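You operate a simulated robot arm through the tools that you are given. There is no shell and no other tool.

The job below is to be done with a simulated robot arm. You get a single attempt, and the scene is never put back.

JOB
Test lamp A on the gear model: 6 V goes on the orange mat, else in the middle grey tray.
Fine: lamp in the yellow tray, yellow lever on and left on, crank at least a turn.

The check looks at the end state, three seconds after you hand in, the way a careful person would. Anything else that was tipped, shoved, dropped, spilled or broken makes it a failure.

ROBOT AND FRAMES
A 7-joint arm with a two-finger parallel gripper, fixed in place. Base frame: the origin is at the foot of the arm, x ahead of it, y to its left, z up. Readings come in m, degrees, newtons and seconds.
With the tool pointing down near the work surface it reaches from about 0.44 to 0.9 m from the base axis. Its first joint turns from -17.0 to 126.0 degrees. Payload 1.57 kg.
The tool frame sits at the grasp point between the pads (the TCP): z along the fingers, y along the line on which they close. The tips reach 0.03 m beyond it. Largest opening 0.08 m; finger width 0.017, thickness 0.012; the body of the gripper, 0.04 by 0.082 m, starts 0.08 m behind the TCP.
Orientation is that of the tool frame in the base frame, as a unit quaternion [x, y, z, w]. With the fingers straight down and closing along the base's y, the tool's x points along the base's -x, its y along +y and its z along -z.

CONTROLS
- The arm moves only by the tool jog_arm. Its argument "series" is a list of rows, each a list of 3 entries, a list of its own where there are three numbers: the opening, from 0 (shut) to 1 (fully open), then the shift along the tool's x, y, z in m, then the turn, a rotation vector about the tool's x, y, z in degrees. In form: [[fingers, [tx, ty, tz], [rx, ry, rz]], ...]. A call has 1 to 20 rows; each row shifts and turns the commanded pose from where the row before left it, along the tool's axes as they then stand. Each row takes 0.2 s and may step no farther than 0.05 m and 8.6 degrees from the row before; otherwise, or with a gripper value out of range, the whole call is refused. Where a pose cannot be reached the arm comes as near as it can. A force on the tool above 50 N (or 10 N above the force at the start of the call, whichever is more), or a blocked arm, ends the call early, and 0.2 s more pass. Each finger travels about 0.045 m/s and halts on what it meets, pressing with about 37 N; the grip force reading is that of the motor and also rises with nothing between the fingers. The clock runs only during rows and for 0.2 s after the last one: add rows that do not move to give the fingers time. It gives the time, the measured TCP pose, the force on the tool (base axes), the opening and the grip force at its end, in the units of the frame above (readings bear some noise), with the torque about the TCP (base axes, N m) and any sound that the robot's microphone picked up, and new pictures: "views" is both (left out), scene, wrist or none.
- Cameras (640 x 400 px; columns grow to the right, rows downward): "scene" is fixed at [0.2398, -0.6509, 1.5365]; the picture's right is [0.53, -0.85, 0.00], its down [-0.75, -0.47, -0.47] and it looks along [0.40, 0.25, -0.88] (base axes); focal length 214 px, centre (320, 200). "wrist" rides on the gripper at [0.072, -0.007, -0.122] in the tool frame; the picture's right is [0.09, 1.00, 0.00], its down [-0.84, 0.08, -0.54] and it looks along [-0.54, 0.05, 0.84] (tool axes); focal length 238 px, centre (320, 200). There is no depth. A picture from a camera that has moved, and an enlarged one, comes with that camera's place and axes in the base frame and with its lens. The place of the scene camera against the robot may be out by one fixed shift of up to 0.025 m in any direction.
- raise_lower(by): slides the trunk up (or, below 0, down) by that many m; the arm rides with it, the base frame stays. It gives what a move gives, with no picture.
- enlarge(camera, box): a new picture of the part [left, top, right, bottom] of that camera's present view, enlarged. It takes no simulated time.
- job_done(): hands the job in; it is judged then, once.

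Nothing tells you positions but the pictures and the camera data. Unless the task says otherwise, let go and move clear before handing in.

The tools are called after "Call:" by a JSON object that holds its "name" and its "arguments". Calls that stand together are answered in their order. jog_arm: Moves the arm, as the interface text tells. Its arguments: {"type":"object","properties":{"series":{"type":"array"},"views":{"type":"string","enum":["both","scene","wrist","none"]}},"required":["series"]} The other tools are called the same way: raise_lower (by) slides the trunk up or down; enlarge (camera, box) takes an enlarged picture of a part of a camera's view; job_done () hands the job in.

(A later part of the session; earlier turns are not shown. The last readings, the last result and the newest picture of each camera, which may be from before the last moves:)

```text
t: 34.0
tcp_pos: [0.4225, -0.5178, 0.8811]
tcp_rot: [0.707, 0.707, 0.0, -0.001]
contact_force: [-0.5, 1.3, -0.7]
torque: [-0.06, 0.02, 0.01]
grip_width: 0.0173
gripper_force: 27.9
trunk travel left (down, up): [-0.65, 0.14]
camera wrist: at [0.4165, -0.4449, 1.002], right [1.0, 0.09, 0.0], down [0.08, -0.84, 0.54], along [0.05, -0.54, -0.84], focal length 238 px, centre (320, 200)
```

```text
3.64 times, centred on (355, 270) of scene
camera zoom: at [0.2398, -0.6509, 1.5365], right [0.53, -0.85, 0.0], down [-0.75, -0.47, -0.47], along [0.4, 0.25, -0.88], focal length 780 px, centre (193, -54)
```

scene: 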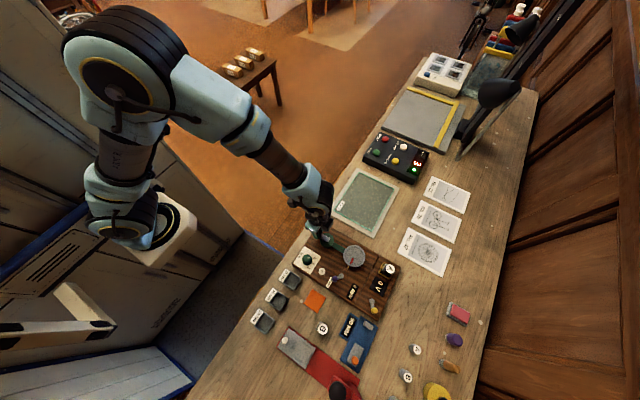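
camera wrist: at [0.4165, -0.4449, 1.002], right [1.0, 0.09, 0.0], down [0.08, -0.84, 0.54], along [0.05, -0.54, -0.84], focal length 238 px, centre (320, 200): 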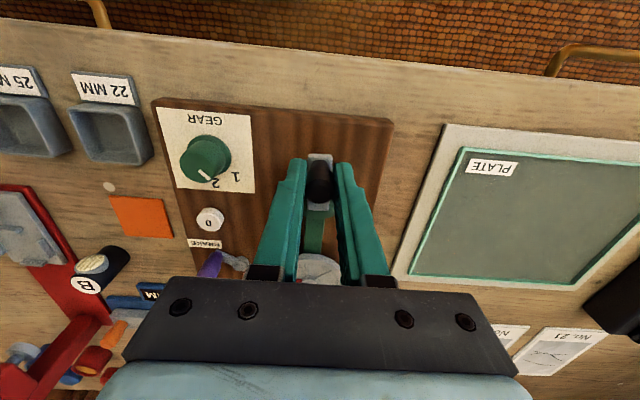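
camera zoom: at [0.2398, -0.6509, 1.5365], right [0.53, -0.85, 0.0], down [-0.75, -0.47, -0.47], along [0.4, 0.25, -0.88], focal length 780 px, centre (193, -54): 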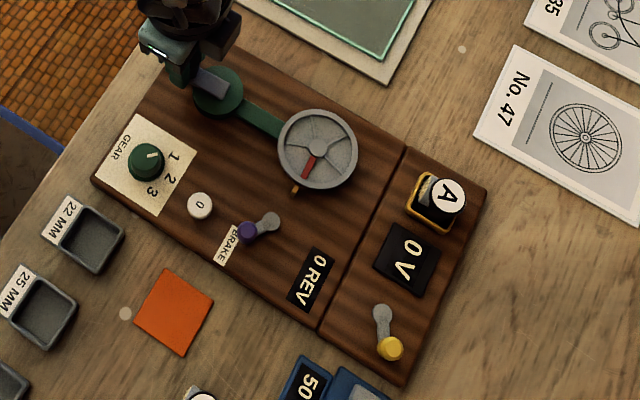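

The handle is gripped (17.3 mm). I'll try the first 30° of a clockwise turn and check that the crank follows and forces stay low.

Call:
{"name": "jog_arm", "arguments": {"series": [[0.1, [-0.00104, 0.0079, 0], [0, 0, 0]], [0.1, [-0.00305, 0.00736, 0], [0, 0, 0]]]}}

Call:
{"name": "enlarge", "arguments": {"camera": "scene", "box": [300, 215, 410, 325]}}

```text
t: 34.6
tcp_pos: [0.4391, -0.5207, 0.8822]
tcp_rot: [0.707, 0.707, 0.001, -0.001]
contact_force: [2.3, 5.6, -5.4]
torque: [0.19, -0.06, 0.02]
grip_width: 0.0172
gripper_force: 32.6
trunk travel left (down, up): [-0.65, 0.14]
camera wrist: at [0.4321, -0.4485, 1.0021], right [1.0, 0.09, 0.0], down [0.08, -0.84, 0.54], along [0.05, -0.54, -0.84], focal length 238 px, centre (320, 200)
```

scene: 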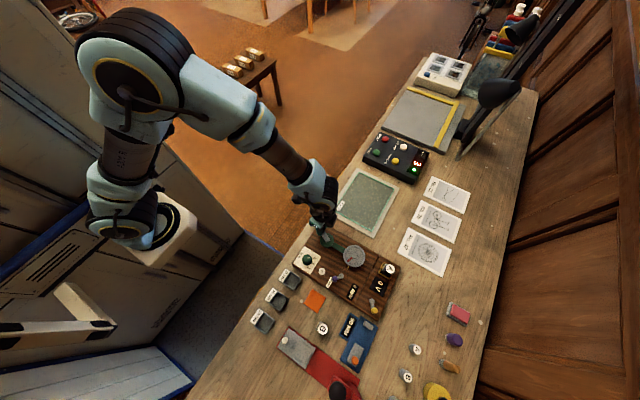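
wrist: 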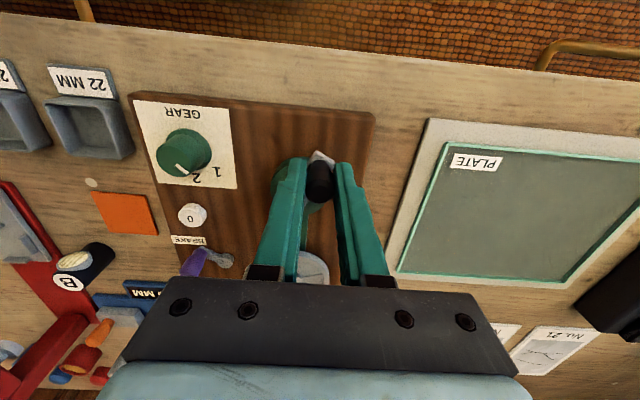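

```text
3.64 times, centred on (355, 270) of scene
camera zoom: at [0.2398, -0.6509, 1.5365], right [0.53, -0.85, 0.0], down [-0.75, -0.47, -0.47], along [0.4, 0.25, -0.88], focal length 780 px, centre (193, -54)
```

zoom: 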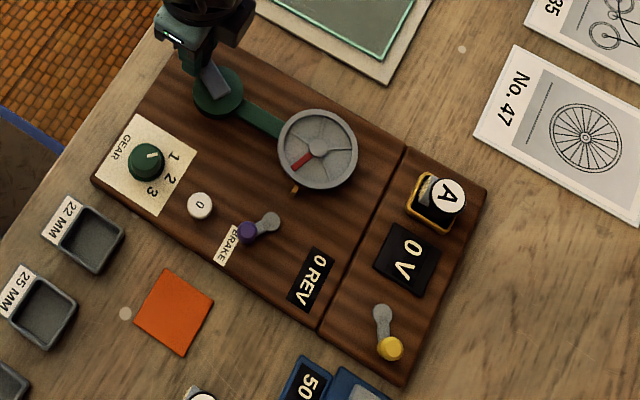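

The crank and wheel both turned and forces are only a few newtons. I continue clockwise another 60° to the +x point and check the radial force.

Call:
{"name": "jog_arm", "arguments": {"series": [[0.1, [-0.00499, 0.00746, 0], [0, 0, 0]], [0.1, [-0.00642, 0.00493, 0], [0, 0, 0]], [0.1, [-0.00748, 0.00309, 0], [0, 0, 0]], [0.1, [-0.00802, 0.00106, 0], [0, 0, 0]]]}}

Call:
{"name": "enlarge", "arguments": {"camera": "scene", "box": [300, 215, 410, 325]}}

```text
t: 35.6
tcp_pos: [0.4549, -0.5496, 0.8812]
tcp_rot: [0.707, 0.707, -0.001, 0.001]
contact_force: [5.7, -0.2, -5.2]
torque: [-0.08, -0.07, 0.01]
grip_width: 0.0173
gripper_force: 32.2
trunk travel left (down, up): [-0.65, 0.14]
camera wrist: at [0.448, -0.4769, 1.0019], right [1.0, 0.09, 0.0], down [0.08, -0.84, 0.54], along [0.05, -0.54, -0.84], focal length 238 px, centre (320, 200)
```

scene: 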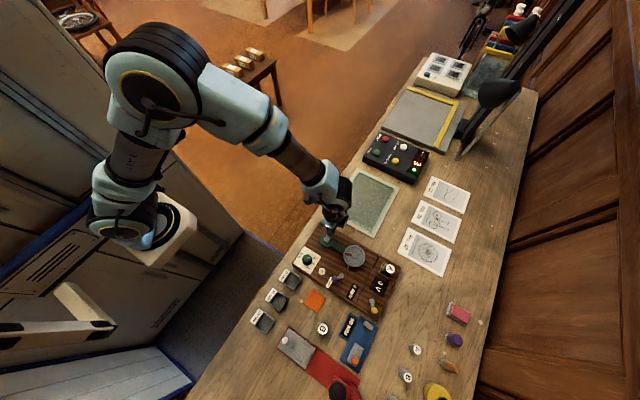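
wrist: 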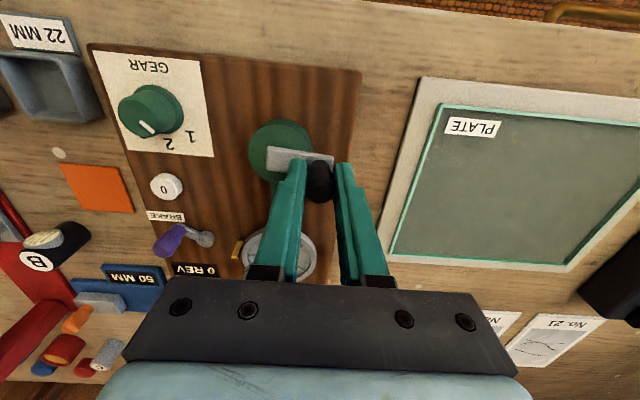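

```text
3.64 times, centred on (355, 270) of scene
camera zoom: at [0.2398, -0.6509, 1.5365], right [0.53, -0.85, 0.0], down [-0.75, -0.47, -0.47], along [0.4, 0.25, -0.88], focal length 780 px, centre (193, -54)
```

zoom: 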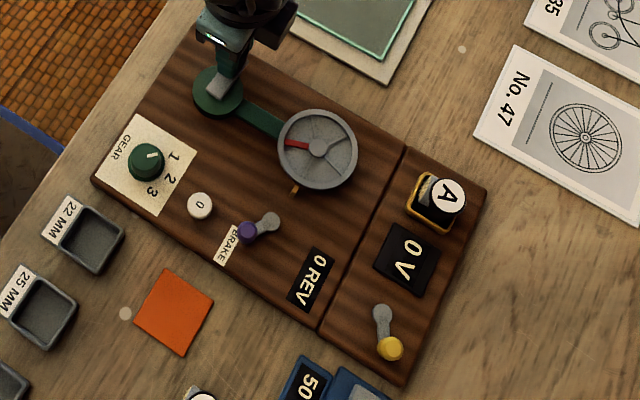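

Force is small (≈6 N outward, so the true radius is slightly larger). I'll continue another quarter turn with a 31.5 mm radius.

Call:
{"name": "jog_arm", "arguments": {"series": [[0.1, [-0.01003, -0.00084, 0], [0, 0, 0]], [0.1, [-0.00879, -0.00448, 0], [0, 0, 0]], [0.1, [-0.00696, -0.00696, 0], [0, 0, 0]], [0.1, [-0.00448, -0.00879, 0], [0, 0, 0]], [0.1, [-0.00154, -0.00973, 0], [0, 0, 0]]]}}

Call:
{"name": "enlarge", "arguments": {"camera": "scene", "box": [300, 215, 410, 325]}}

```text
t: 36.8
tcp_pos: [0.4256, -0.5775, 0.8816]
tcp_rot: [0.706, 0.708, 0.002, -0.003]
contact_force: [0.3, 28.4, -6.6]
torque: [0.53, -0.03, -0.01]
grip_width: 0.0172
gripper_force: 32.2
trunk travel left (down, up): [-0.65, 0.14]
camera wrist: at [0.418, -0.5057, 1.0025], right [1.0, 0.09, 0.0], down [0.08, -0.84, 0.54], along [0.05, -0.54, -0.84], focal length 238 px, centre (320, 200)
```

scene: 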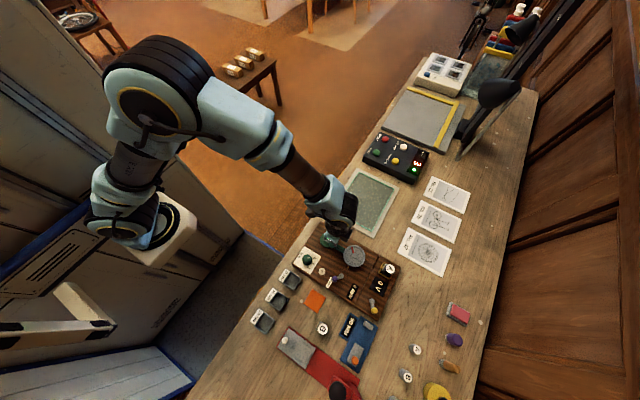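
wrist: 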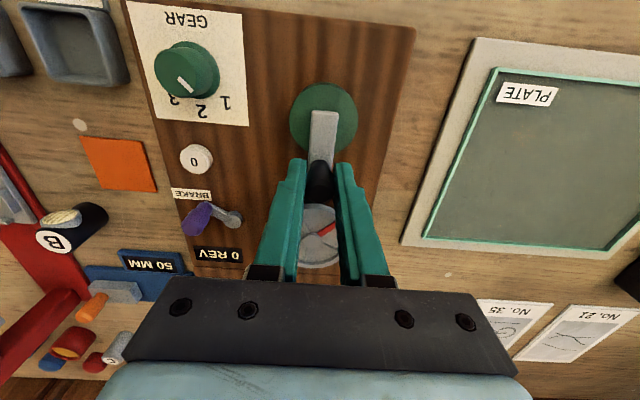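

```text
3.64 times, centred on (355, 270) of scene
camera zoom: at [0.2398, -0.6509, 1.5365], right [0.53, -0.85, 0.0], down [-0.75, -0.47, -0.47], along [0.4, 0.25, -0.88], focal length 780 px, centre (193, -54)
```

zoom: 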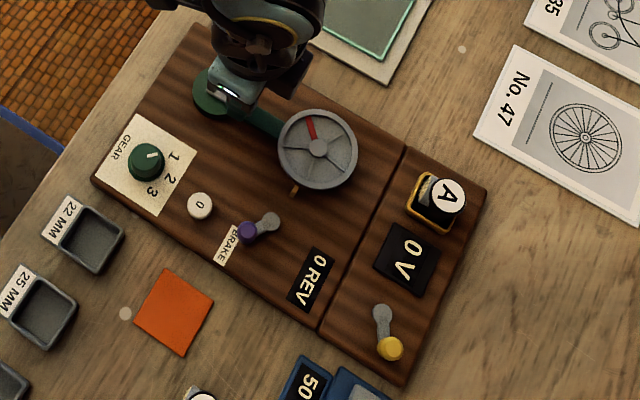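

The 28 N reaction shows the circle is a bit smaller (R ≈ 29.8 mm, centre ≈ 2 mm further +x). I'll correct the path and continue to the −x point.

Call:
{"name": "jog_arm", "arguments": {"series": [[0.1, [0.00476, -0.00801, 0], [0, 0, 0]], [0.1, [0.00423, -0.00831, 0], [0, 0, 0]], [0.1, [0.00659, -0.00659, 0], [0, 0, 0]], [0.1, [0.00831, -0.00423, 0], [0, 0, 0]], [0.1, [0.00921, -0.00146, 0], [0, 0, 0]]], "views": "scene"}}

Call:
{"name": "enlarge", "arguments": {"camera": "scene", "box": [300, 215, 410, 325]}}

```text
t: 38.0
tcp_pos: [0.3952, -0.5496, 0.881]
tcp_rot: [0.708, 0.707, -0.002, 0.002]
contact_force: [4.4, -0.2, -9.5]
torque: [-0.94, -0.04, -0.01]
grip_width: 0.0176
gripper_force: 32.5
trunk travel left (down, up): [-0.65, 0.14]
```

scene: 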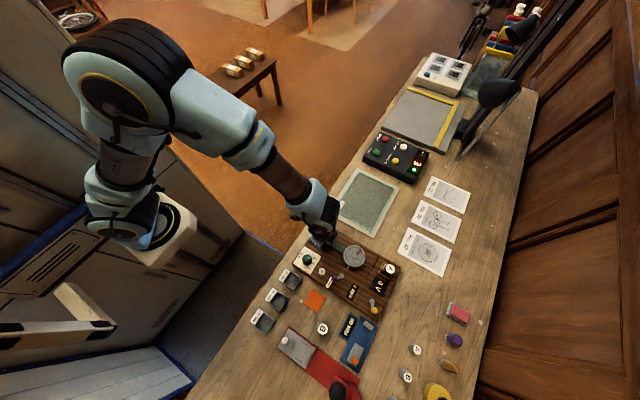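

```text
3.64 times, centred on (355, 270) of scene
camera zoom: at [0.2398, -0.6509, 1.5365], right [0.53, -0.85, 0.0], down [-0.75, -0.47, -0.47], along [0.4, 0.25, -0.88], focal length 780 px, centre (193, -54)
```

zoom: 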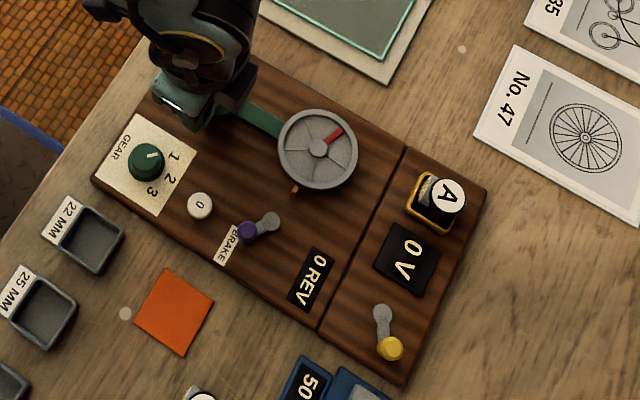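

Forces are low again and the wheel is following. I'll carry on half a turn more, which takes the crank past one full turn.

Call:
{"name": "jog_arm", "arguments": {"series": [[0.1, [0.00921, 0.00146, 0], [0, 0, 0]], [0.1, [0.00831, 0.00423, 0], [0, 0, 0]], [0.1, [0.00659, 0.00659, 0], [0, 0, 0]], [0.1, [0.00423, 0.00831, 0], [0, 0, 0]], [0.1, [0.00146, 0.00921, 0], [0, 0, 0]], [0.1, [-0.00146, 0.00921, 0], [0, 0, 0]], [0.1, [-0.00423, 0.00831, 0], [0, 0, 0]], [0.1, [-0.00659, 0.00659, 0], [0, 0, 0]], [0.1, [-0.00831, 0.00423, 0], [0, 0, 0]], [0.1, [-0.00921, 0.00146, 0], [0, 0, 0]]], "views": "scene"}}

Call:
{"name": "enlarge", "arguments": {"camera": "scene", "box": [300, 215, 410, 325]}}

```text
t: 40.2
tcp_pos: [0.4559, -0.5475, 0.8827]
tcp_rot: [0.708, 0.706, 0.0, 0.0]
contact_force: [2.1, 0.8, -18.1]
torque: [-0.1, -0.07, 0.0]
grip_width: 0.0178
gripper_force: 32.3
trunk travel left (down, up): [-0.65, 0.14]
```

scene: 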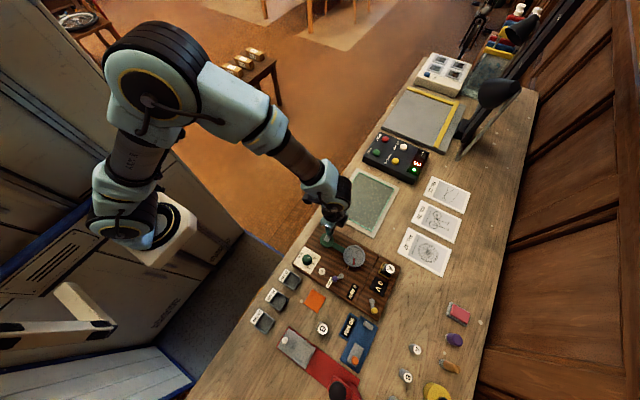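

```text
3.64 times, centred on (355, 270) of scene
camera zoom: at [0.2398, -0.6509, 1.5365], right [0.53, -0.85, 0.0], down [-0.75, -0.47, -0.47], along [0.4, 0.25, -0.88], focal length 780 px, centre (193, -54)
```

zoom: 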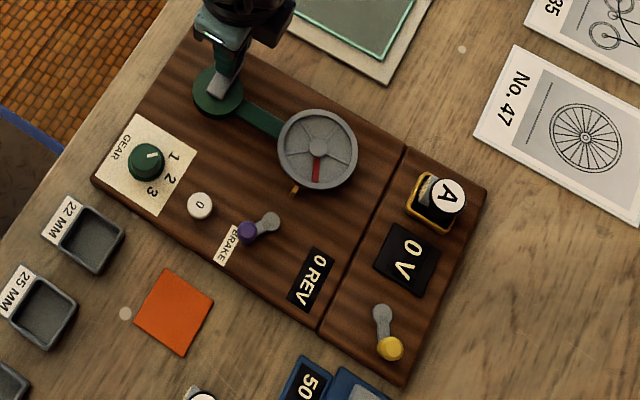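

The crank has now made about 1¼ turns and the wheel nearly one; the displays still read 0. I'll continue another quarter turn so the wheel passes its marker and re-check the readouts.

Call:
{"name": "jog_arm", "arguments": {"series": [[0.1, [-0.00921, -0.00146, 0], [0, 0, 0]], [0.1, [-0.00831, -0.00423, 0], [0, 0, 0]], [0.1, [-0.00659, -0.00659, 0], [0, 0, 0]], [0.1, [-0.00423, -0.00831, 0], [0, 0, 0]], [0.1, [-0.00146, -0.00921, 0], [0, 0, 0]]]}}

Call:
{"name": "enlarge", "arguments": {"camera": "scene", "box": [300, 215, 410, 325]}}

```text
t: 41.4
tcp_pos: [0.4233, -0.5777, 0.881]
tcp_rot: [0.708, 0.706, -0.001, 0.001]
contact_force: [0.1, -2.5, -0.5]
torque: [-0.46, 0.09, -0.01]
grip_width: 0.0172
gripper_force: 32.3
trunk travel left (down, up): [-0.65, 0.14]
camera wrist: at [0.4174, -0.5051, 1.0023], right [1.0, 0.09, 0.0], down [0.08, -0.84, 0.54], along [0.05, -0.54, -0.84], focal length 238 px, centre (320, 200)
```

scene: 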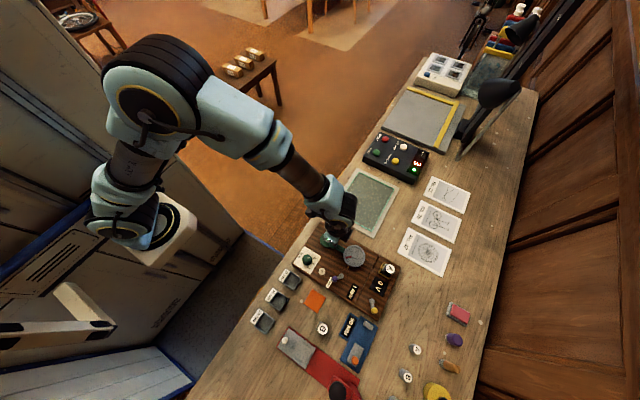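
wrist: 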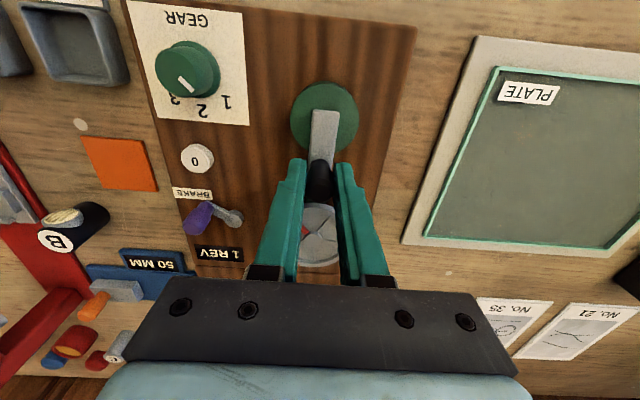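

```text
3.64 times, centred on (355, 270) of scene
camera zoom: at [0.2398, -0.6509, 1.5365], right [0.53, -0.85, 0.0], down [-0.75, -0.47, -0.47], along [0.4, 0.25, -0.88], focal length 780 px, centre (193, -54)
```

zoom: 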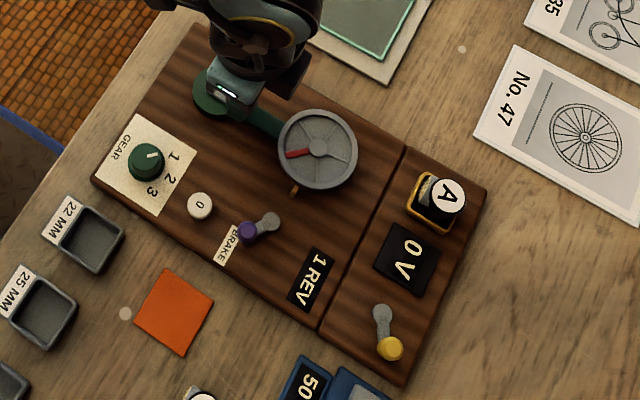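

The rev counter now reads 1 REV but the volt display still appears to read 0 V. I'll zoom in on the display, the lamp and the lever to check.

Call:
{"name": "enlarge", "arguments": {"camera": "scene", "box": [360, 255, 400, 320]}}

Call:
{"name": "enlarge", "arguments": {"camera": "scene", "box": [318, 245, 368, 300]}}

```text
6.15 times, centred on (380, 288) of scene
camera zoom: at [0.2398, -0.6509, 1.5365], right [0.53, -0.85, 0.0], down [-0.75, -0.47, -0.47], along [0.4, 0.25, -0.88], focal length 1320 px, centre (-49, -338)
```

zoom: 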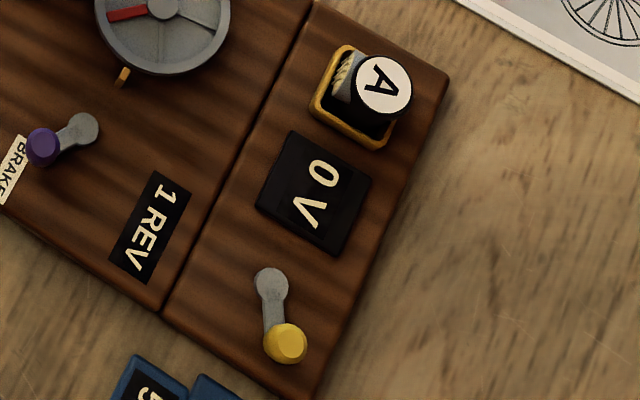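

```text
7.27 times, centred on (343, 272) of scene
camera zoom: at [0.2398, -0.6509, 1.5365], right [0.53, -0.85, 0.0], down [-0.75, -0.47, -0.47], along [0.4, 0.25, -0.88], focal length 1560 px, centre (153, -327)
```

zoom: 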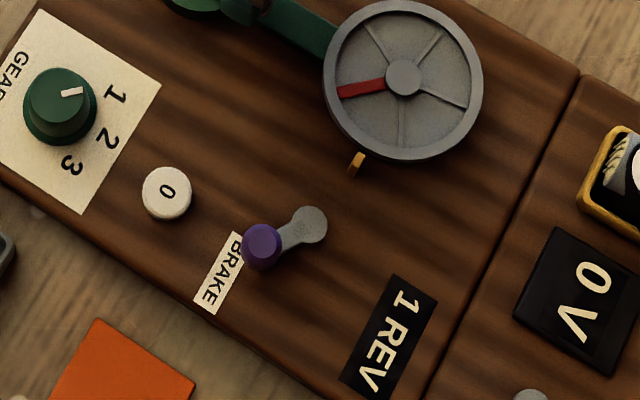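

Lamp and lever look right but the readout is still 0 V, so the reading may need a continuous, brisker turn. I'll crank one and a half turns without stopping, at 30° per row.

Call:
{"name": "jog_arm", "arguments": {"series": [[0.1, [0.00399, -0.0149, 0], [0, 0, 0]], [0.1, [0.01091, -0.01091, 0], [0, 0, 0]], [0.1, [0.0149, -0.00399, 0], [0, 0, 0]], [0.1, [0.0149, 0.00399, 0], [0, 0, 0]], [0.1, [0.01091, 0.01091, 0], [0, 0, 0]], [0.1, [0.00399, 0.0149, 0], [0, 0, 0]], [0.1, [-0.00399, 0.0149, 0], [0, 0, 0]], [0.1, [-0.01091, 0.01091, 0], [0, 0, 0]], [0.1, [-0.0149, 0.00399, 0], [0, 0, 0]], [0.1, [-0.0149, -0.00399, 0], [0, 0, 0]], [0.1, [-0.01091, -0.01091, 0], [0, 0, 0]], [0.1, [-0.00399, -0.0149, 0], [0, 0, 0]], [0.1, [0.00399, -0.0149, 0], [0, 0, 0]], [0.1, [0.01091, -0.01091, 0], [0, 0, 0]], [0.1, [0.0149, -0.00399, 0], [0, 0, 0]], [0.1, [0.0149, 0.00399, 0], [0, 0, 0]], [0.1, [0.01091, 0.01091, 0], [0, 0, 0]], [0.1, [0.00399, 0.0149, 0], [0, 0, 0]]]}}

Call:
{"name": "enlarge", "arguments": {"camera": "scene", "box": [300, 215, 410, 325]}}

```text
t: 45.2
tcp_pos: [0.4257, -0.5175, 0.8815]
tcp_rot: [0.708, 0.706, -0.001, 0.001]
contact_force: [-0.7, -5.3, 9.4]
torque: [-0.14, -0.11, 0.04]
grip_width: 0.0175
gripper_force: 32.2
trunk travel left (down, up): [-0.65, 0.14]
camera wrist: at [0.4181, -0.4449, 1.0021], right [1.0, 0.09, 0.0], down [0.08, -0.84, 0.54], along [0.05, -0.54, -0.84], focal length 238 px, centre (320, 200)
```

scene: 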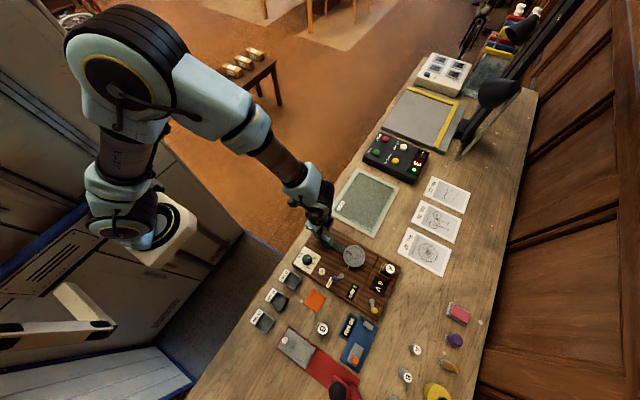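
wrist: 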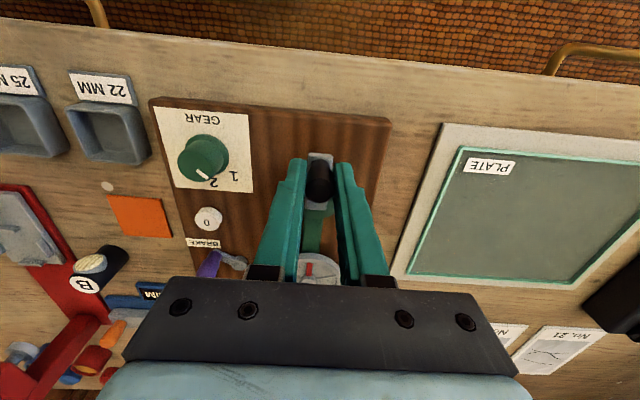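

```text
3.64 times, centred on (355, 270) of scene
camera zoom: at [0.2398, -0.6509, 1.5365], right [0.53, -0.85, 0.0], down [-0.75, -0.47, -0.47], along [0.4, 0.25, -0.88], focal length 780 px, centre (193, -54)
```

zoom: 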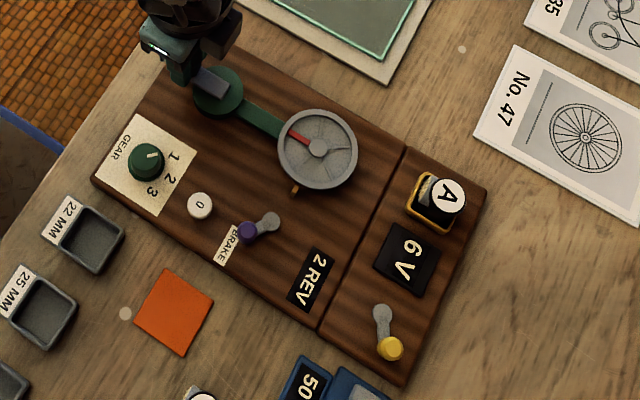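

The display now reads 6 V and 2 REV. I'll zoom in to confirm, then wait briefly to see whether the reading is steady.

Call:
{"name": "enlarge", "arguments": {"camera": "scene", "box": [360, 255, 400, 320]}}

Call:
{"name": "jog_arm", "arguments": {"series": [[0.1, [0, 0, 0], [0, 0, 0]], [0.1, [0, 0, 0], [0, 0, 0]], [0.1, [0, 0, 0], [0, 0, 0]]], "views": "scene"}}

Call:
{"name": "enlarge", "arguments": {"camera": "scene", "box": [360, 255, 400, 320]}}

```text
6.15 times, centred on (380, 288) of scene
camera zoom: at [0.2398, -0.6509, 1.5365], right [0.53, -0.85, 0.0], down [-0.75, -0.47, -0.47], along [0.4, 0.25, -0.88], focal length 1320 px, centre (-49, -338)
```

zoom: 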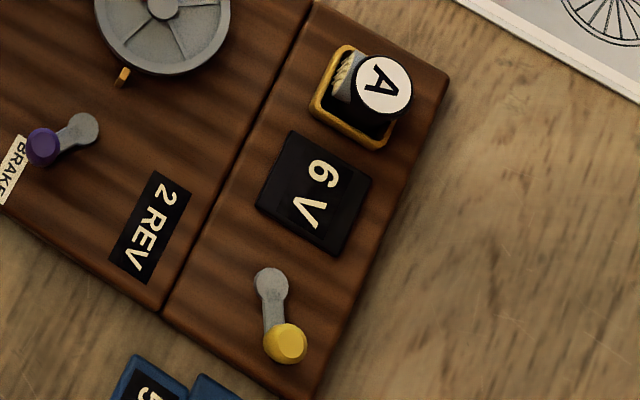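

```text
t: 46.0
tcp_pos: [0.4256, -0.5179, 0.8814]
tcp_rot: [0.708, 0.706, -0.001, 0.001]
contact_force: [0.4, -9.7, 5.0]
torque: [-0.5, 0.02, 0.02]
grip_width: 0.0175
gripper_force: 32.4
trunk travel left (down, up): [-0.65, 0.14]
```

scene: 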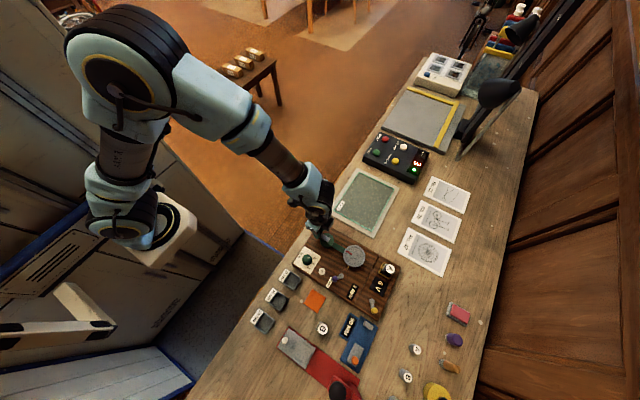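

```text
6.15 times, centred on (380, 288) of scene
camera zoom: at [0.2398, -0.6509, 1.5365], right [0.53, -0.85, 0.0], down [-0.75, -0.47, -0.47], along [0.4, 0.25, -0.88], focal length 1320 px, centre (-49, -338)
```

zoom: 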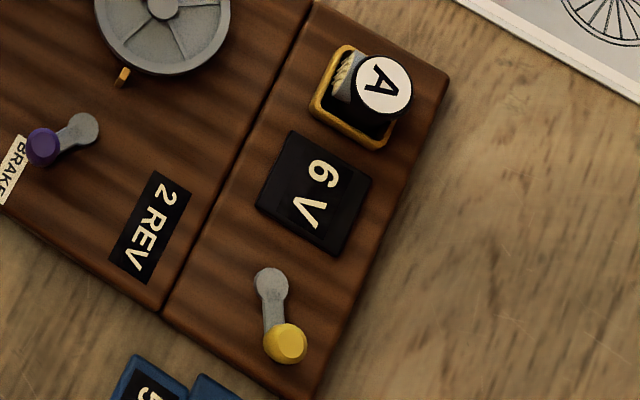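

The reading is steady. To rule out a 6/9 mix-up in this rotated view, I'll zoom in hard on the digits.

Call:
{"name": "enlarge", "arguments": {"camera": "scene", "box": [370, 275, 392, 297]}}

```text
16.00 times, centred on (381, 286) of scene
camera zoom: at [0.2398, -0.6509, 1.5365], right [0.53, -0.85, 0.0], down [-0.75, -0.47, -0.47], along [0.4, 0.25, -0.88], focal length 3432 px, centre (-656, -1176)
```

zoom: 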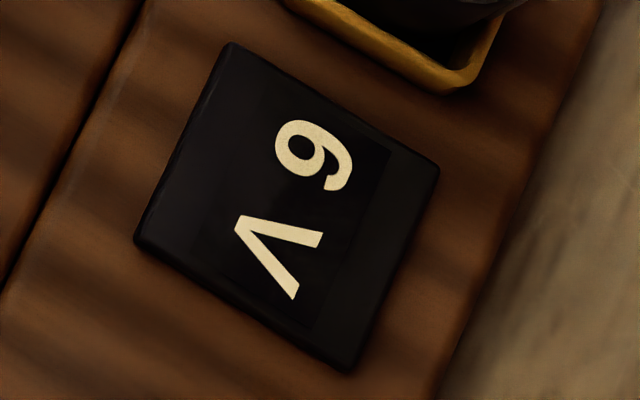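

It is a 6 (loop at the bottom relative to the V), so lamp A belongs on the orange mat, with the yellow lever left on. I'll release the crank handle, lift clear, and return above the lamp in the yellow tray.

Call:
{"name": "jog_arm", "arguments": {"series": [[0.5, [0, 0, 0], [0, 0, 0]], [0.5, [0, 0, 0], [0, 0, 0]], [0.5, [0, 0, -0.01], [0, 0, 0]], [0.5, [0, 0, -0.03], [0, 0, 0]], [0.5, [0, 0, -0.04], [0, 0, 0]], [0.5, [-0.041, 0.0023, 0], [0, 0, 0]], [0.5, [-0.041, 0.0023, 0], [0, 0, 0]], [0.5, [-0.041, 0.0023, 0], [0, 0, 0]], [0.5, [-0.041, 0.0023, 0], [0, 0, 0]], [0.5, [-0.041, 0.0023, 0], [0, 0, 0]], [0.5, [-0.041, 0.0023, 0], [0, 0, 0]], [0.5, [0, 0, 0], [0, 0, 0]]]}}

Call:
{"name": "enlarge", "arguments": {"camera": "wrist", "box": [260, 70, 380, 170]}}

Call:
{"name": "enlarge", "arguments": {"camera": "scene", "box": [300, 215, 410, 325]}}

```text
t: 48.6
tcp_pos: [0.4387, -0.7639, 0.963]
tcp_rot: [0.707, 0.707, 0.0, 0.0]
contact_force: [-0.3, 1.1, -0.3]
torque: [-0.05, -0.02, -0.01]
grip_width: 0.0401
gripper_force: 0.1
trunk travel left (down, up): [-0.65, 0.14]
camera wrist: at [0.4322, -0.6913, 1.0833], right [1.0, 0.09, 0.0], down [0.08, -0.84, 0.54], along [0.05, -0.54, -0.84], focal length 238 px, centre (320, 200)
```

scene: 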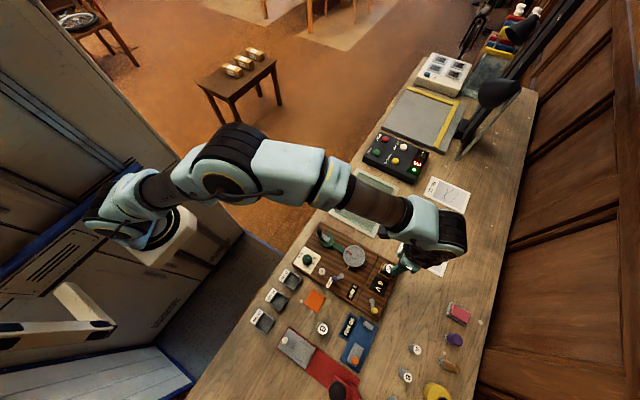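
wrist: 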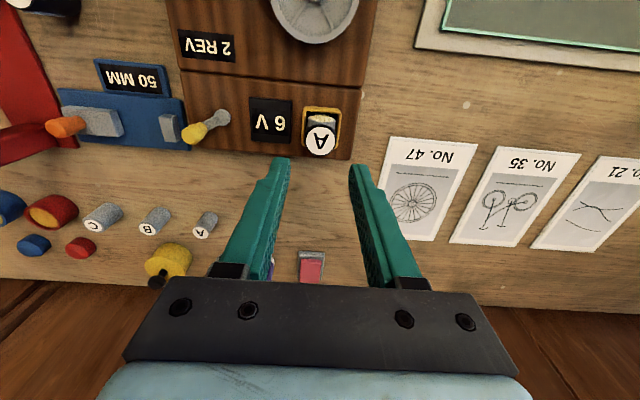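

```text
4.00 times, centred on (320, 120) of wrist
camera zoom: at [0.4322, -0.6913, 1.0833], right [1.0, 0.09, 0.0], down [0.08, -0.84, 0.54], along [0.05, -0.54, -0.84], focal length 953 px, centre (320, 520)
```

zoom: 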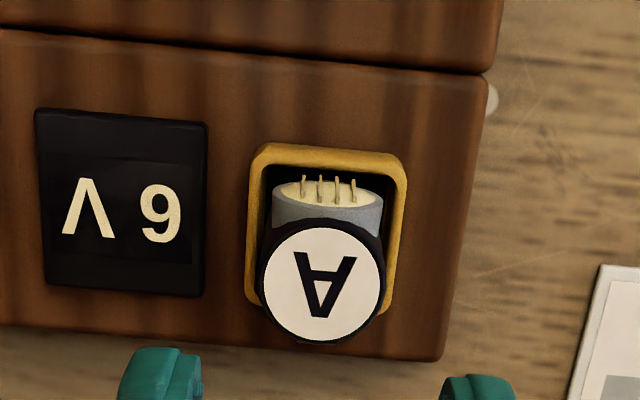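

```text
3.64 times, centred on (355, 270) of scene
camera zoom: at [0.2398, -0.6509, 1.5365], right [0.53, -0.85, 0.0], down [-0.75, -0.47, -0.47], along [0.4, 0.25, -0.88], focal length 780 px, centre (193, -54)
```

zoom: 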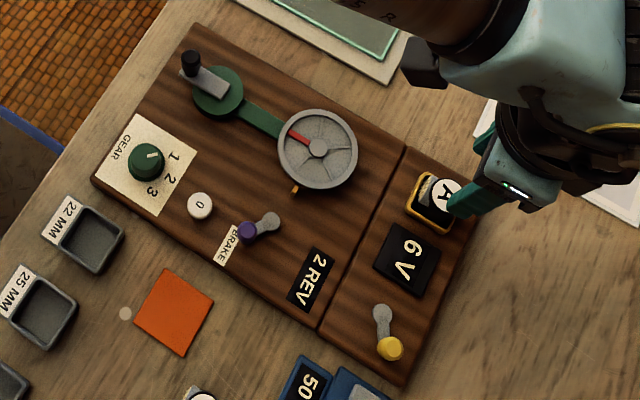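

Display shows 6 V, crank handle free and lever still on. The lamp is centred under the fingers within a millimetre, so I'll descend around it and grip.

Call:
{"name": "jog_arm", "arguments": {"series": [[0.5, [-0.0003, 0.0005, 0.02], [0, 0, 0]], [0.5, [0, 0, 0.02], [0, 0, 0]], [0.5, [0, 0, 0.02], [0, 0, 0]], [0.5, [0, 0, 0.016], [0, 0, 0]], [0.5, [0, 0, 0.011], [0, 0, 0]], [0.5, [0, 0, 0], [0, 0, 0]]], "views": "wrist"}}

Call:
{"name": "enlarge", "arguments": {"camera": "wrist", "box": [250, 100, 390, 220]}}

```text
t: 50.0
tcp_pos: [0.4391, -0.7661, 0.875]
tcp_rot: [0.707, 0.707, 0.0, 0.0]
contact_force: [-0.2, -0.6, -0.5]
torque: [0.0, 0.04, 0.02]
grip_width: 0.0401
gripper_force: 0.0
trunk travel left (down, up): [-0.65, 0.14]
camera wrist: at [0.432, -0.6924, 0.9957], right [1.0, 0.09, 0.0], down [0.08, -0.84, 0.54], along [0.05, -0.54, -0.84], focal length 238 px, centre (320, 200)
```

wrist: 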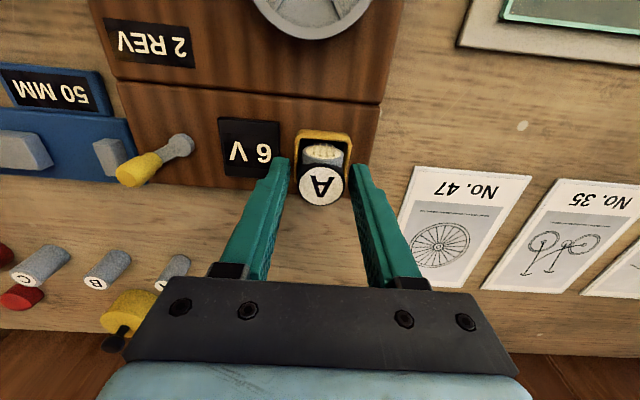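

```text
3.33 times, centred on (320, 160) of wrist
camera zoom: at [0.432, -0.6924, 0.9957], right [1.0, 0.09, 0.0], down [0.08, -0.84, 0.54], along [0.05, -0.54, -0.84], focal length 794 px, centre (320, 333)
```

zoom: 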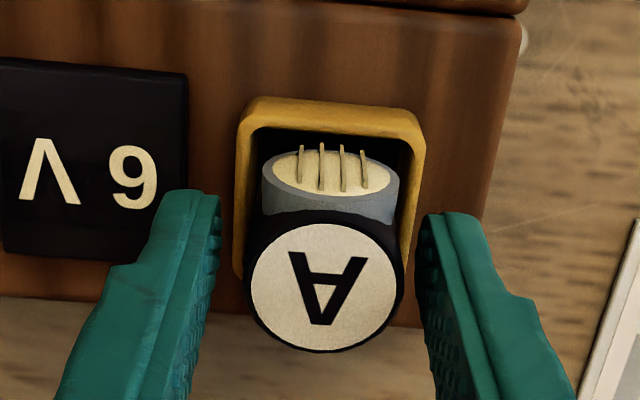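

The lamp is about 1.8 mm toward +y and 1 mm toward +x of the finger centre. I'll correct that and close.

Call:
{"name": "jog_arm", "arguments": {"series": [[0.5, [0.0018, 0.001, 0], [0, 0, 0]], [0.5, [0, 0, 0], [0, 0, 0]], [0.3, [0, 0, 0], [0, 0, 0]], [0.3, [0, 0, 0], [0, 0, 0]], [0.3, [0, 0, 0], [0, 0, 0]]], "views": "wrist"}}

```text
t: 51.2
tcp_pos: [0.4409, -0.7637, 0.8759]
tcp_rot: [0.707, 0.707, 0.001, 0.0]
contact_force: [0.2, -0.1, 0.5]
torque: [0.01, 0.01, -0.01]
grip_width: 0.0294
gripper_force: 34.8
trunk travel left (down, up): [-0.65, 0.14]
camera wrist: at [0.4335, -0.6901, 0.9958], right [1.0, 0.09, 0.0], down [0.08, -0.84, 0.54], along [0.05, -0.54, -0.84], focal length 238 px, centre (320, 200)
```

wrist: 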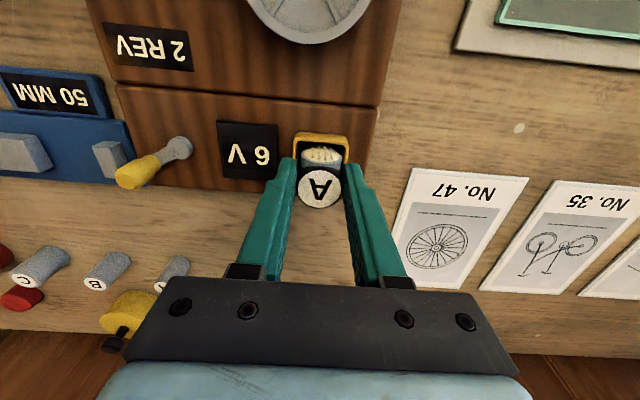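

Lamp A is gripped again. I'll lift it straight out of the tray, then carry it over to the orange mat (centre ≈ (0.2445, −0.612)).

Call:
{"name": "jog_arm", "arguments": {"series": [[0.3, [0, 0, -0.01], [0, 0, 0]], [0.3, [0, 0, -0.02], [0, 0, 0]], [0.3, [0, 0, -0.03], [0, 0, 0]], [0.3, [0, 0, -0.03], [0, 0, 0]], [0.3, [0, 0, 0], [0, 0, 0]], [0.3, [0.02533, -0.03275, 0], [0, 0, 0]], [0.3, [0.02533, -0.03275, 0], [0, 0, 0]], [0.3, [0.02533, -0.03275, 0], [0, 0, 0]], [0.3, [0.02533, -0.03275, 0], [0, 0, 0]], [0.3, [0.02533, -0.03275, 0], [0, 0, 0]], [0.3, [0.02533, -0.03275, 0], [0, 0, 0]], [0.3, [0, 0, 0], [0, 0, 0]]]}}

Call:
{"name": "enlarge", "arguments": {"camera": "wrist", "box": [240, 70, 400, 190]}}

Call:
{"name": "enlarge", "arguments": {"camera": "scene", "box": [290, 215, 410, 325]}}

```text
t: 53.8
tcp_pos: [0.243, -0.6099, 0.964]
tcp_rot: [0.707, 0.707, -0.001, 0.0]
contact_force: [-0.2, 0.7, -1.3]
torque: [0.0, -0.04, 0.0]
grip_width: 0.0293
gripper_force: 37.6
trunk travel left (down, up): [-0.65, 0.14]
camera wrist: at [0.2363, -0.5368, 1.084], right [1.0, 0.09, 0.0], down [0.08, -0.84, 0.54], along [0.05, -0.54, -0.84], focal length 238 px, centre (320, 200)
```

scene: 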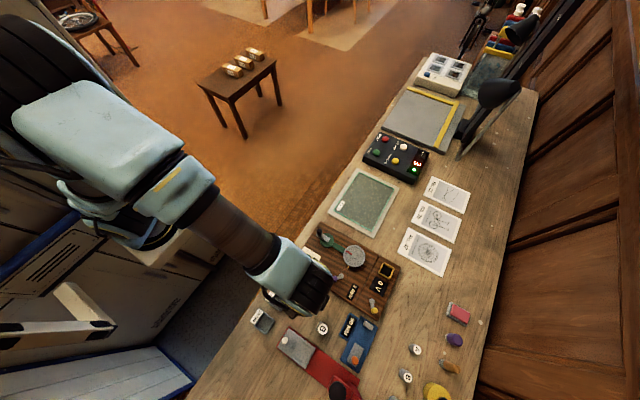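
wrist: 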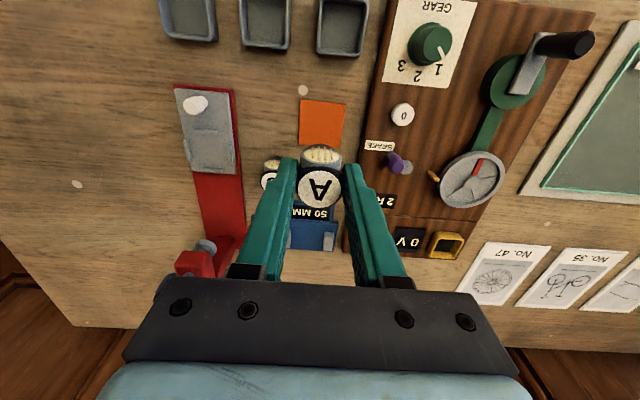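

```text
3.33 times, centred on (320, 130) of wrist
camera zoom: at [0.2363, -0.5368, 1.084], right [1.0, 0.09, 0.0], down [0.08, -0.84, 0.54], along [0.05, -0.54, -0.84], focal length 794 px, centre (320, 433)
```

zoom: 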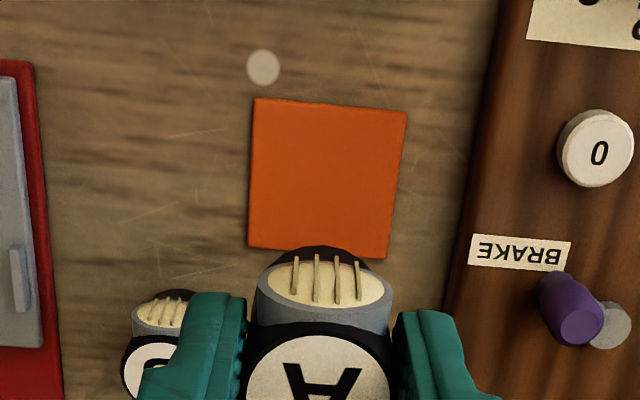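

```text
3.64 times, centred on (350, 270) of scene
camera zoom: at [0.2398, -0.6509, 1.5365], right [0.53, -0.85, 0.0], down [-0.75, -0.47, -0.47], along [0.4, 0.25, -0.88], focal length 780 px, centre (211, -54)
```

zoom: 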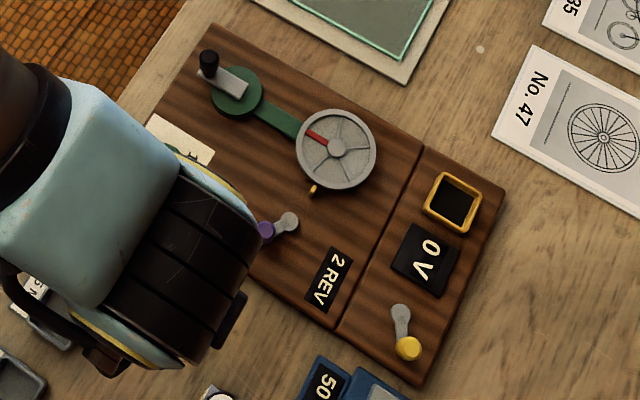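

The volt display went back to 0 V with the lamp out, lever still on. The mat's centre computes to (0.2446, −0.613); I'll nudge to it and lower most of the way.

Call:
{"name": "jog_arm", "arguments": {"series": [[0.3, [-0.0035, 0.0014, 0], [0, 0, 0]], [0.3, [0, 0, 0.03], [0, 0, 0]], [0.3, [0, 0, 0.03], [0, 0, 0]], [0.3, [0, 0, 0.03], [0, 0, 0]], [0.3, [0, 0, 0.013], [0, 0, 0]], [0.3, [0, 0, 0], [0, 0, 0]]], "views": "wrist"}}

Call:
{"name": "enlarge", "arguments": {"camera": "wrist", "box": [240, 90, 400, 210]}}

```text
t: 55.2
tcp_pos: [0.246, -0.6141, 0.8619]
tcp_rot: [0.707, 0.707, 0.001, 0.0]
contact_force: [-0.7, 0.6, -0.2]
torque: [0.0, -0.01, 0.01]
grip_width: 0.0293
gripper_force: 37.0
trunk travel left (down, up): [-0.65, 0.14]
camera wrist: at [0.2376, -0.5402, 0.9823], right [1.0, 0.09, 0.0], down [0.08, -0.84, 0.54], along [0.05, -0.54, -0.84], focal length 238 px, centre (320, 200)
```

wrist: 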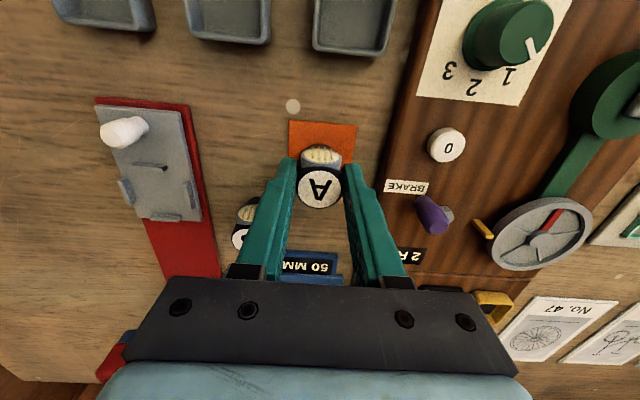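

```text
3.33 times, centred on (320, 150) of wrist
camera zoom: at [0.2376, -0.5402, 0.9823], right [1.0, 0.09, 0.0], down [0.08, -0.84, 0.54], along [0.05, -0.54, -0.84], focal length 794 px, centre (320, 367)
```

zoom: 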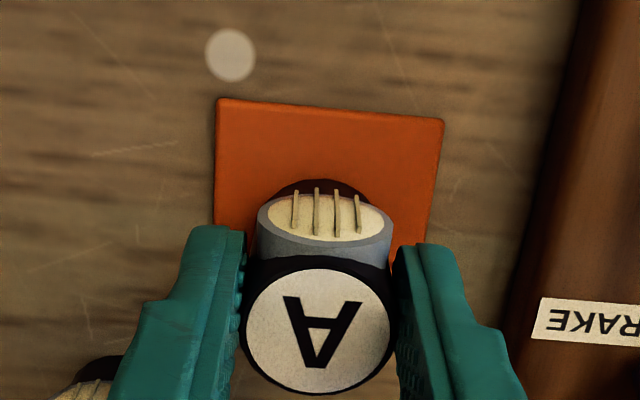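

The lamp is well inside the mat outline, about 1 cm above it. I'll lower in small steps until it touches.

Call:
{"name": "jog_arm", "arguments": {"series": [[0.3, [0.001, 0, 0.004], [0, 0, 0]], [0.3, [0, 0, 0.003], [0, 0, 0]], [0.3, [0, 0, 0.0015], [0, 0, 0]], [0.3, [0, 0, 0], [0, 0, 0]]], "views": "none"}}

```text
t: 56.2
tcp_pos: [0.2442, -0.6125, 0.8559]
tcp_rot: [0.707, 0.707, -0.001, 0.001]
contact_force: [-0.2, 1.9, 16.3]
torque: [0.06, 0.01, 0.01]
grip_width: 0.0295
gripper_force: 37.1
trunk travel left (down, up): [-0.65, 0.14]
```

Contact at 16 N: the lamp is standing on the mat. I'll ease off about a millimetre, open the fingers, and lift clear.

Call:
{"name": "jog_arm", "arguments": {"series": [[0.3, [0, 0, -0.0012], [0, 0, 0]], [0.3, [0, 0, 0], [0, 0, 0]], [0.5, [0, 0, 0], [0, 0, 0]], [0.5, [0, 0, 0], [0, 0, 0]], [0.5, [0, 0, -0.005], [0, 0, 0]], [0.5, [0, 0, -0.02], [0, 0, 0]], [0.5, [0, 0, -0.03], [0, 0, 0]], [0.5, [0, 0, -0.04], [0, 0, 0]], [0.5, [0, 0, -0.03], [0, 0, 0]], [0.5, [0, 0, 0], [0, 0, 0]]]}}

Call:
{"name": "enlarge", "arguments": {"camera": "wrist", "box": [240, 60, 400, 180]}}

```text
t: 58.4
tcp_pos: [0.2465, -0.6139, 0.9799]
tcp_rot: [0.708, 0.706, 0.0, 0.0]
contact_force: [0.2, -0.2, 0.1]
torque: [0.04, 0.0, 0.0]
grip_width: 0.0401
gripper_force: 0.0
trunk travel left (down, up): [-0.65, 0.14]
camera wrist: at [0.2394, -0.5397, 1.1001], right [1.0, 0.09, 0.0], down [0.08, -0.84, 0.54], along [0.05, -0.54, -0.84], focal length 238 px, centre (320, 200)
```

scene: 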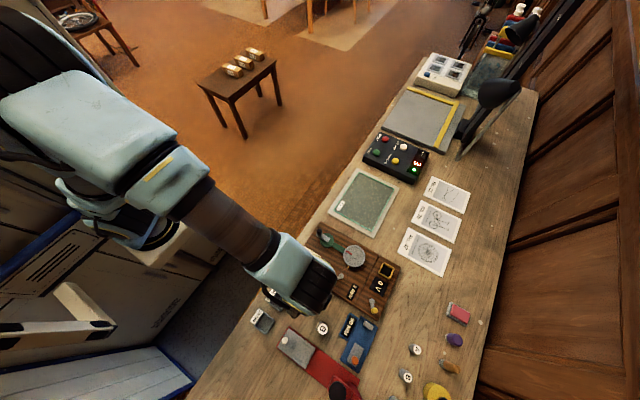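
wrist: 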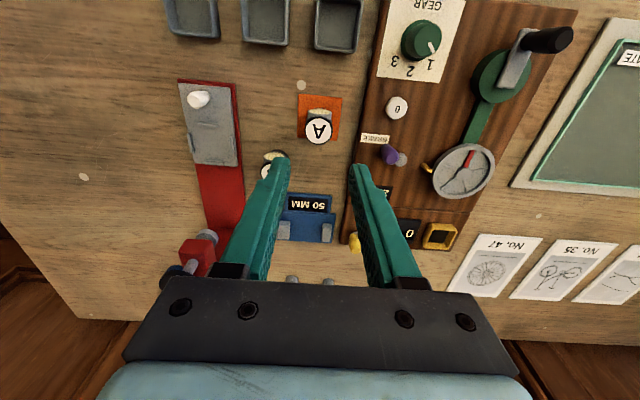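

```text
3.33 times, centred on (320, 120) of wrist
camera zoom: at [0.2394, -0.5397, 1.1001], right [1.0, 0.09, 0.0], down [0.08, -0.84, 0.54], along [0.05, -0.54, -0.84], focal length 794 px, centre (320, 467)
```

zoom: 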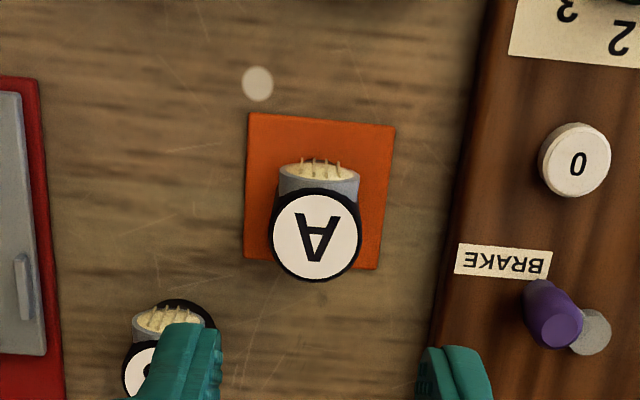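

Lamp A stands upright near the centre of the orange mat. I'll raise the arm and swing it clear of the bench to check the whole scene.

Call:
{"name": "jog_arm", "arguments": {"series": [[0.5, [0, 0, -0.045], [0, 0, 0]], [0.5, [0, 0, -0.045], [0, 0, 0]], [0.5, [0, 0, -0.045], [0, 0, 0]], [0.5, [0.033, 0.034, 0], [0, 0, 0]], [0.5, [0.033, 0.034, 0], [0, 0, 0]], [0.5, [0.033, 0.034, 0], [0, 0, 0]], [0.5, [0.033, 0.034, 0], [0, 0, 0]], [0.5, [0.033, 0.034, 0], [0, 0, 0]], [0.5, [0.033, 0.034, 0], [0, 0, 0]], [0.5, [0.033, 0.034, 0], [0, 0, 0]], [0.5, [0.033, 0.034, 0], [0, 0, 0]], [0.5, [0, 0, 0], [0, 0, 0]]]}}

Call:
{"name": "enlarge", "arguments": {"camera": "scene", "box": [240, 215, 420, 330]}}

Call:
{"name": "enlarge", "arguments": {"camera": "scene", "box": [260, 290, 440, 400]}}

Call:
{"name": "enlarge", "arguments": {"camera": "scene", "box": [380, 290, 540, 400]}}

```text
t: 61.0
tcp_pos: [0.5174, -0.3474, 1.1152]
tcp_rot: [0.707, 0.707, 0.0, 0.0]
contact_force: [0.1, 0.3, -0.6]
torque: [0.0, -0.04, 0.03]
grip_width: 0.0399
gripper_force: 0.2
trunk travel left (down, up): [-0.65, 0.14]
camera wrist: at [0.5099, -0.2742, 1.2362], right [1.0, 0.09, 0.0], down [0.08, -0.84, 0.54], along [0.05, -0.54, -0.84], focal length 238 px, centre (320, 200)
```

scene: 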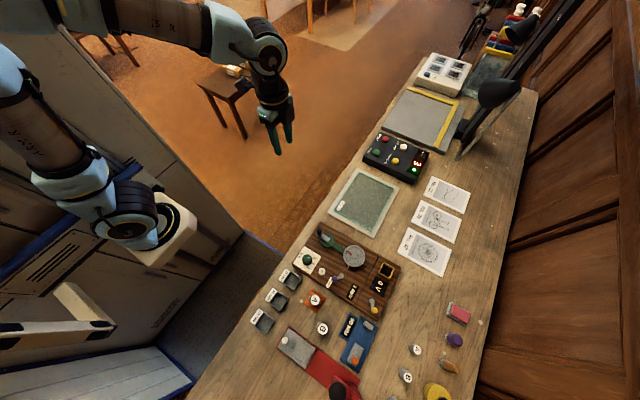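
wrist: 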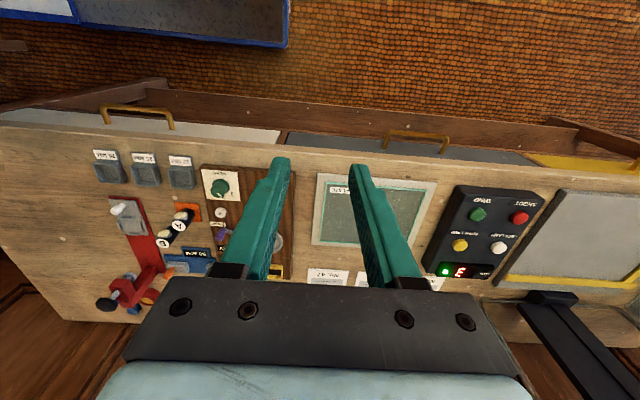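

```text
3.48 times, centred on (330, 272) of scene
camera zoom: at [0.2398, -0.6509, 1.5365], right [0.53, -0.85, 0.0], down [-0.75, -0.47, -0.47], along [0.4, 0.25, -0.88], focal length 746 px, centre (285, -52)
```

zoom: 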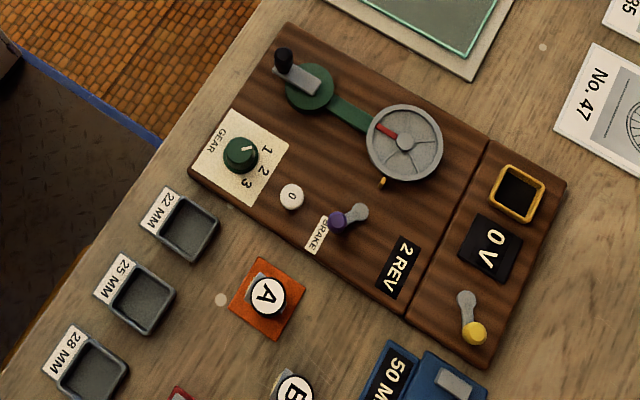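

```text
3.56 times, centred on (350, 345) of scene
camera zoom: at [0.2398, -0.6509, 1.5365], right [0.53, -0.85, 0.0], down [-0.75, -0.47, -0.47], along [0.4, 0.25, -0.88], focal length 763 px, centre (213, -316)
```

zoom: 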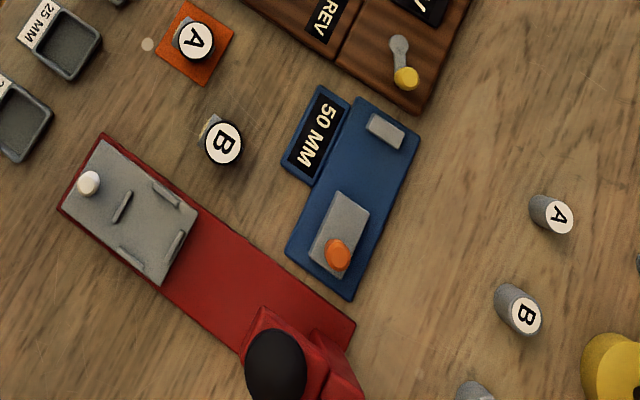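

```text
3.64 times, centred on (460, 345) of scene
camera zoom: at [0.2398, -0.6509, 1.5365], right [0.53, -0.85, 0.0], down [-0.75, -0.47, -0.47], along [0.4, 0.25, -0.88], focal length 780 px, centre (-189, -327)
```

zoom: 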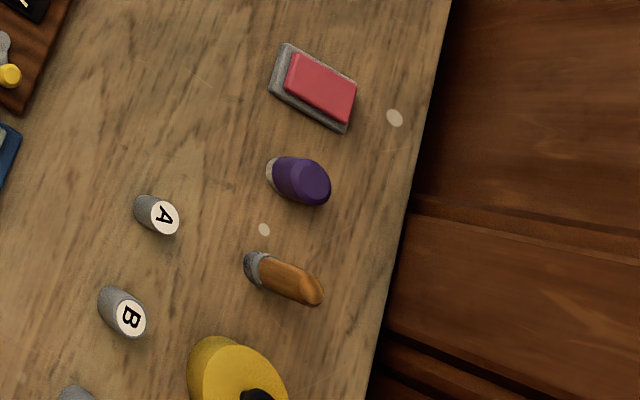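

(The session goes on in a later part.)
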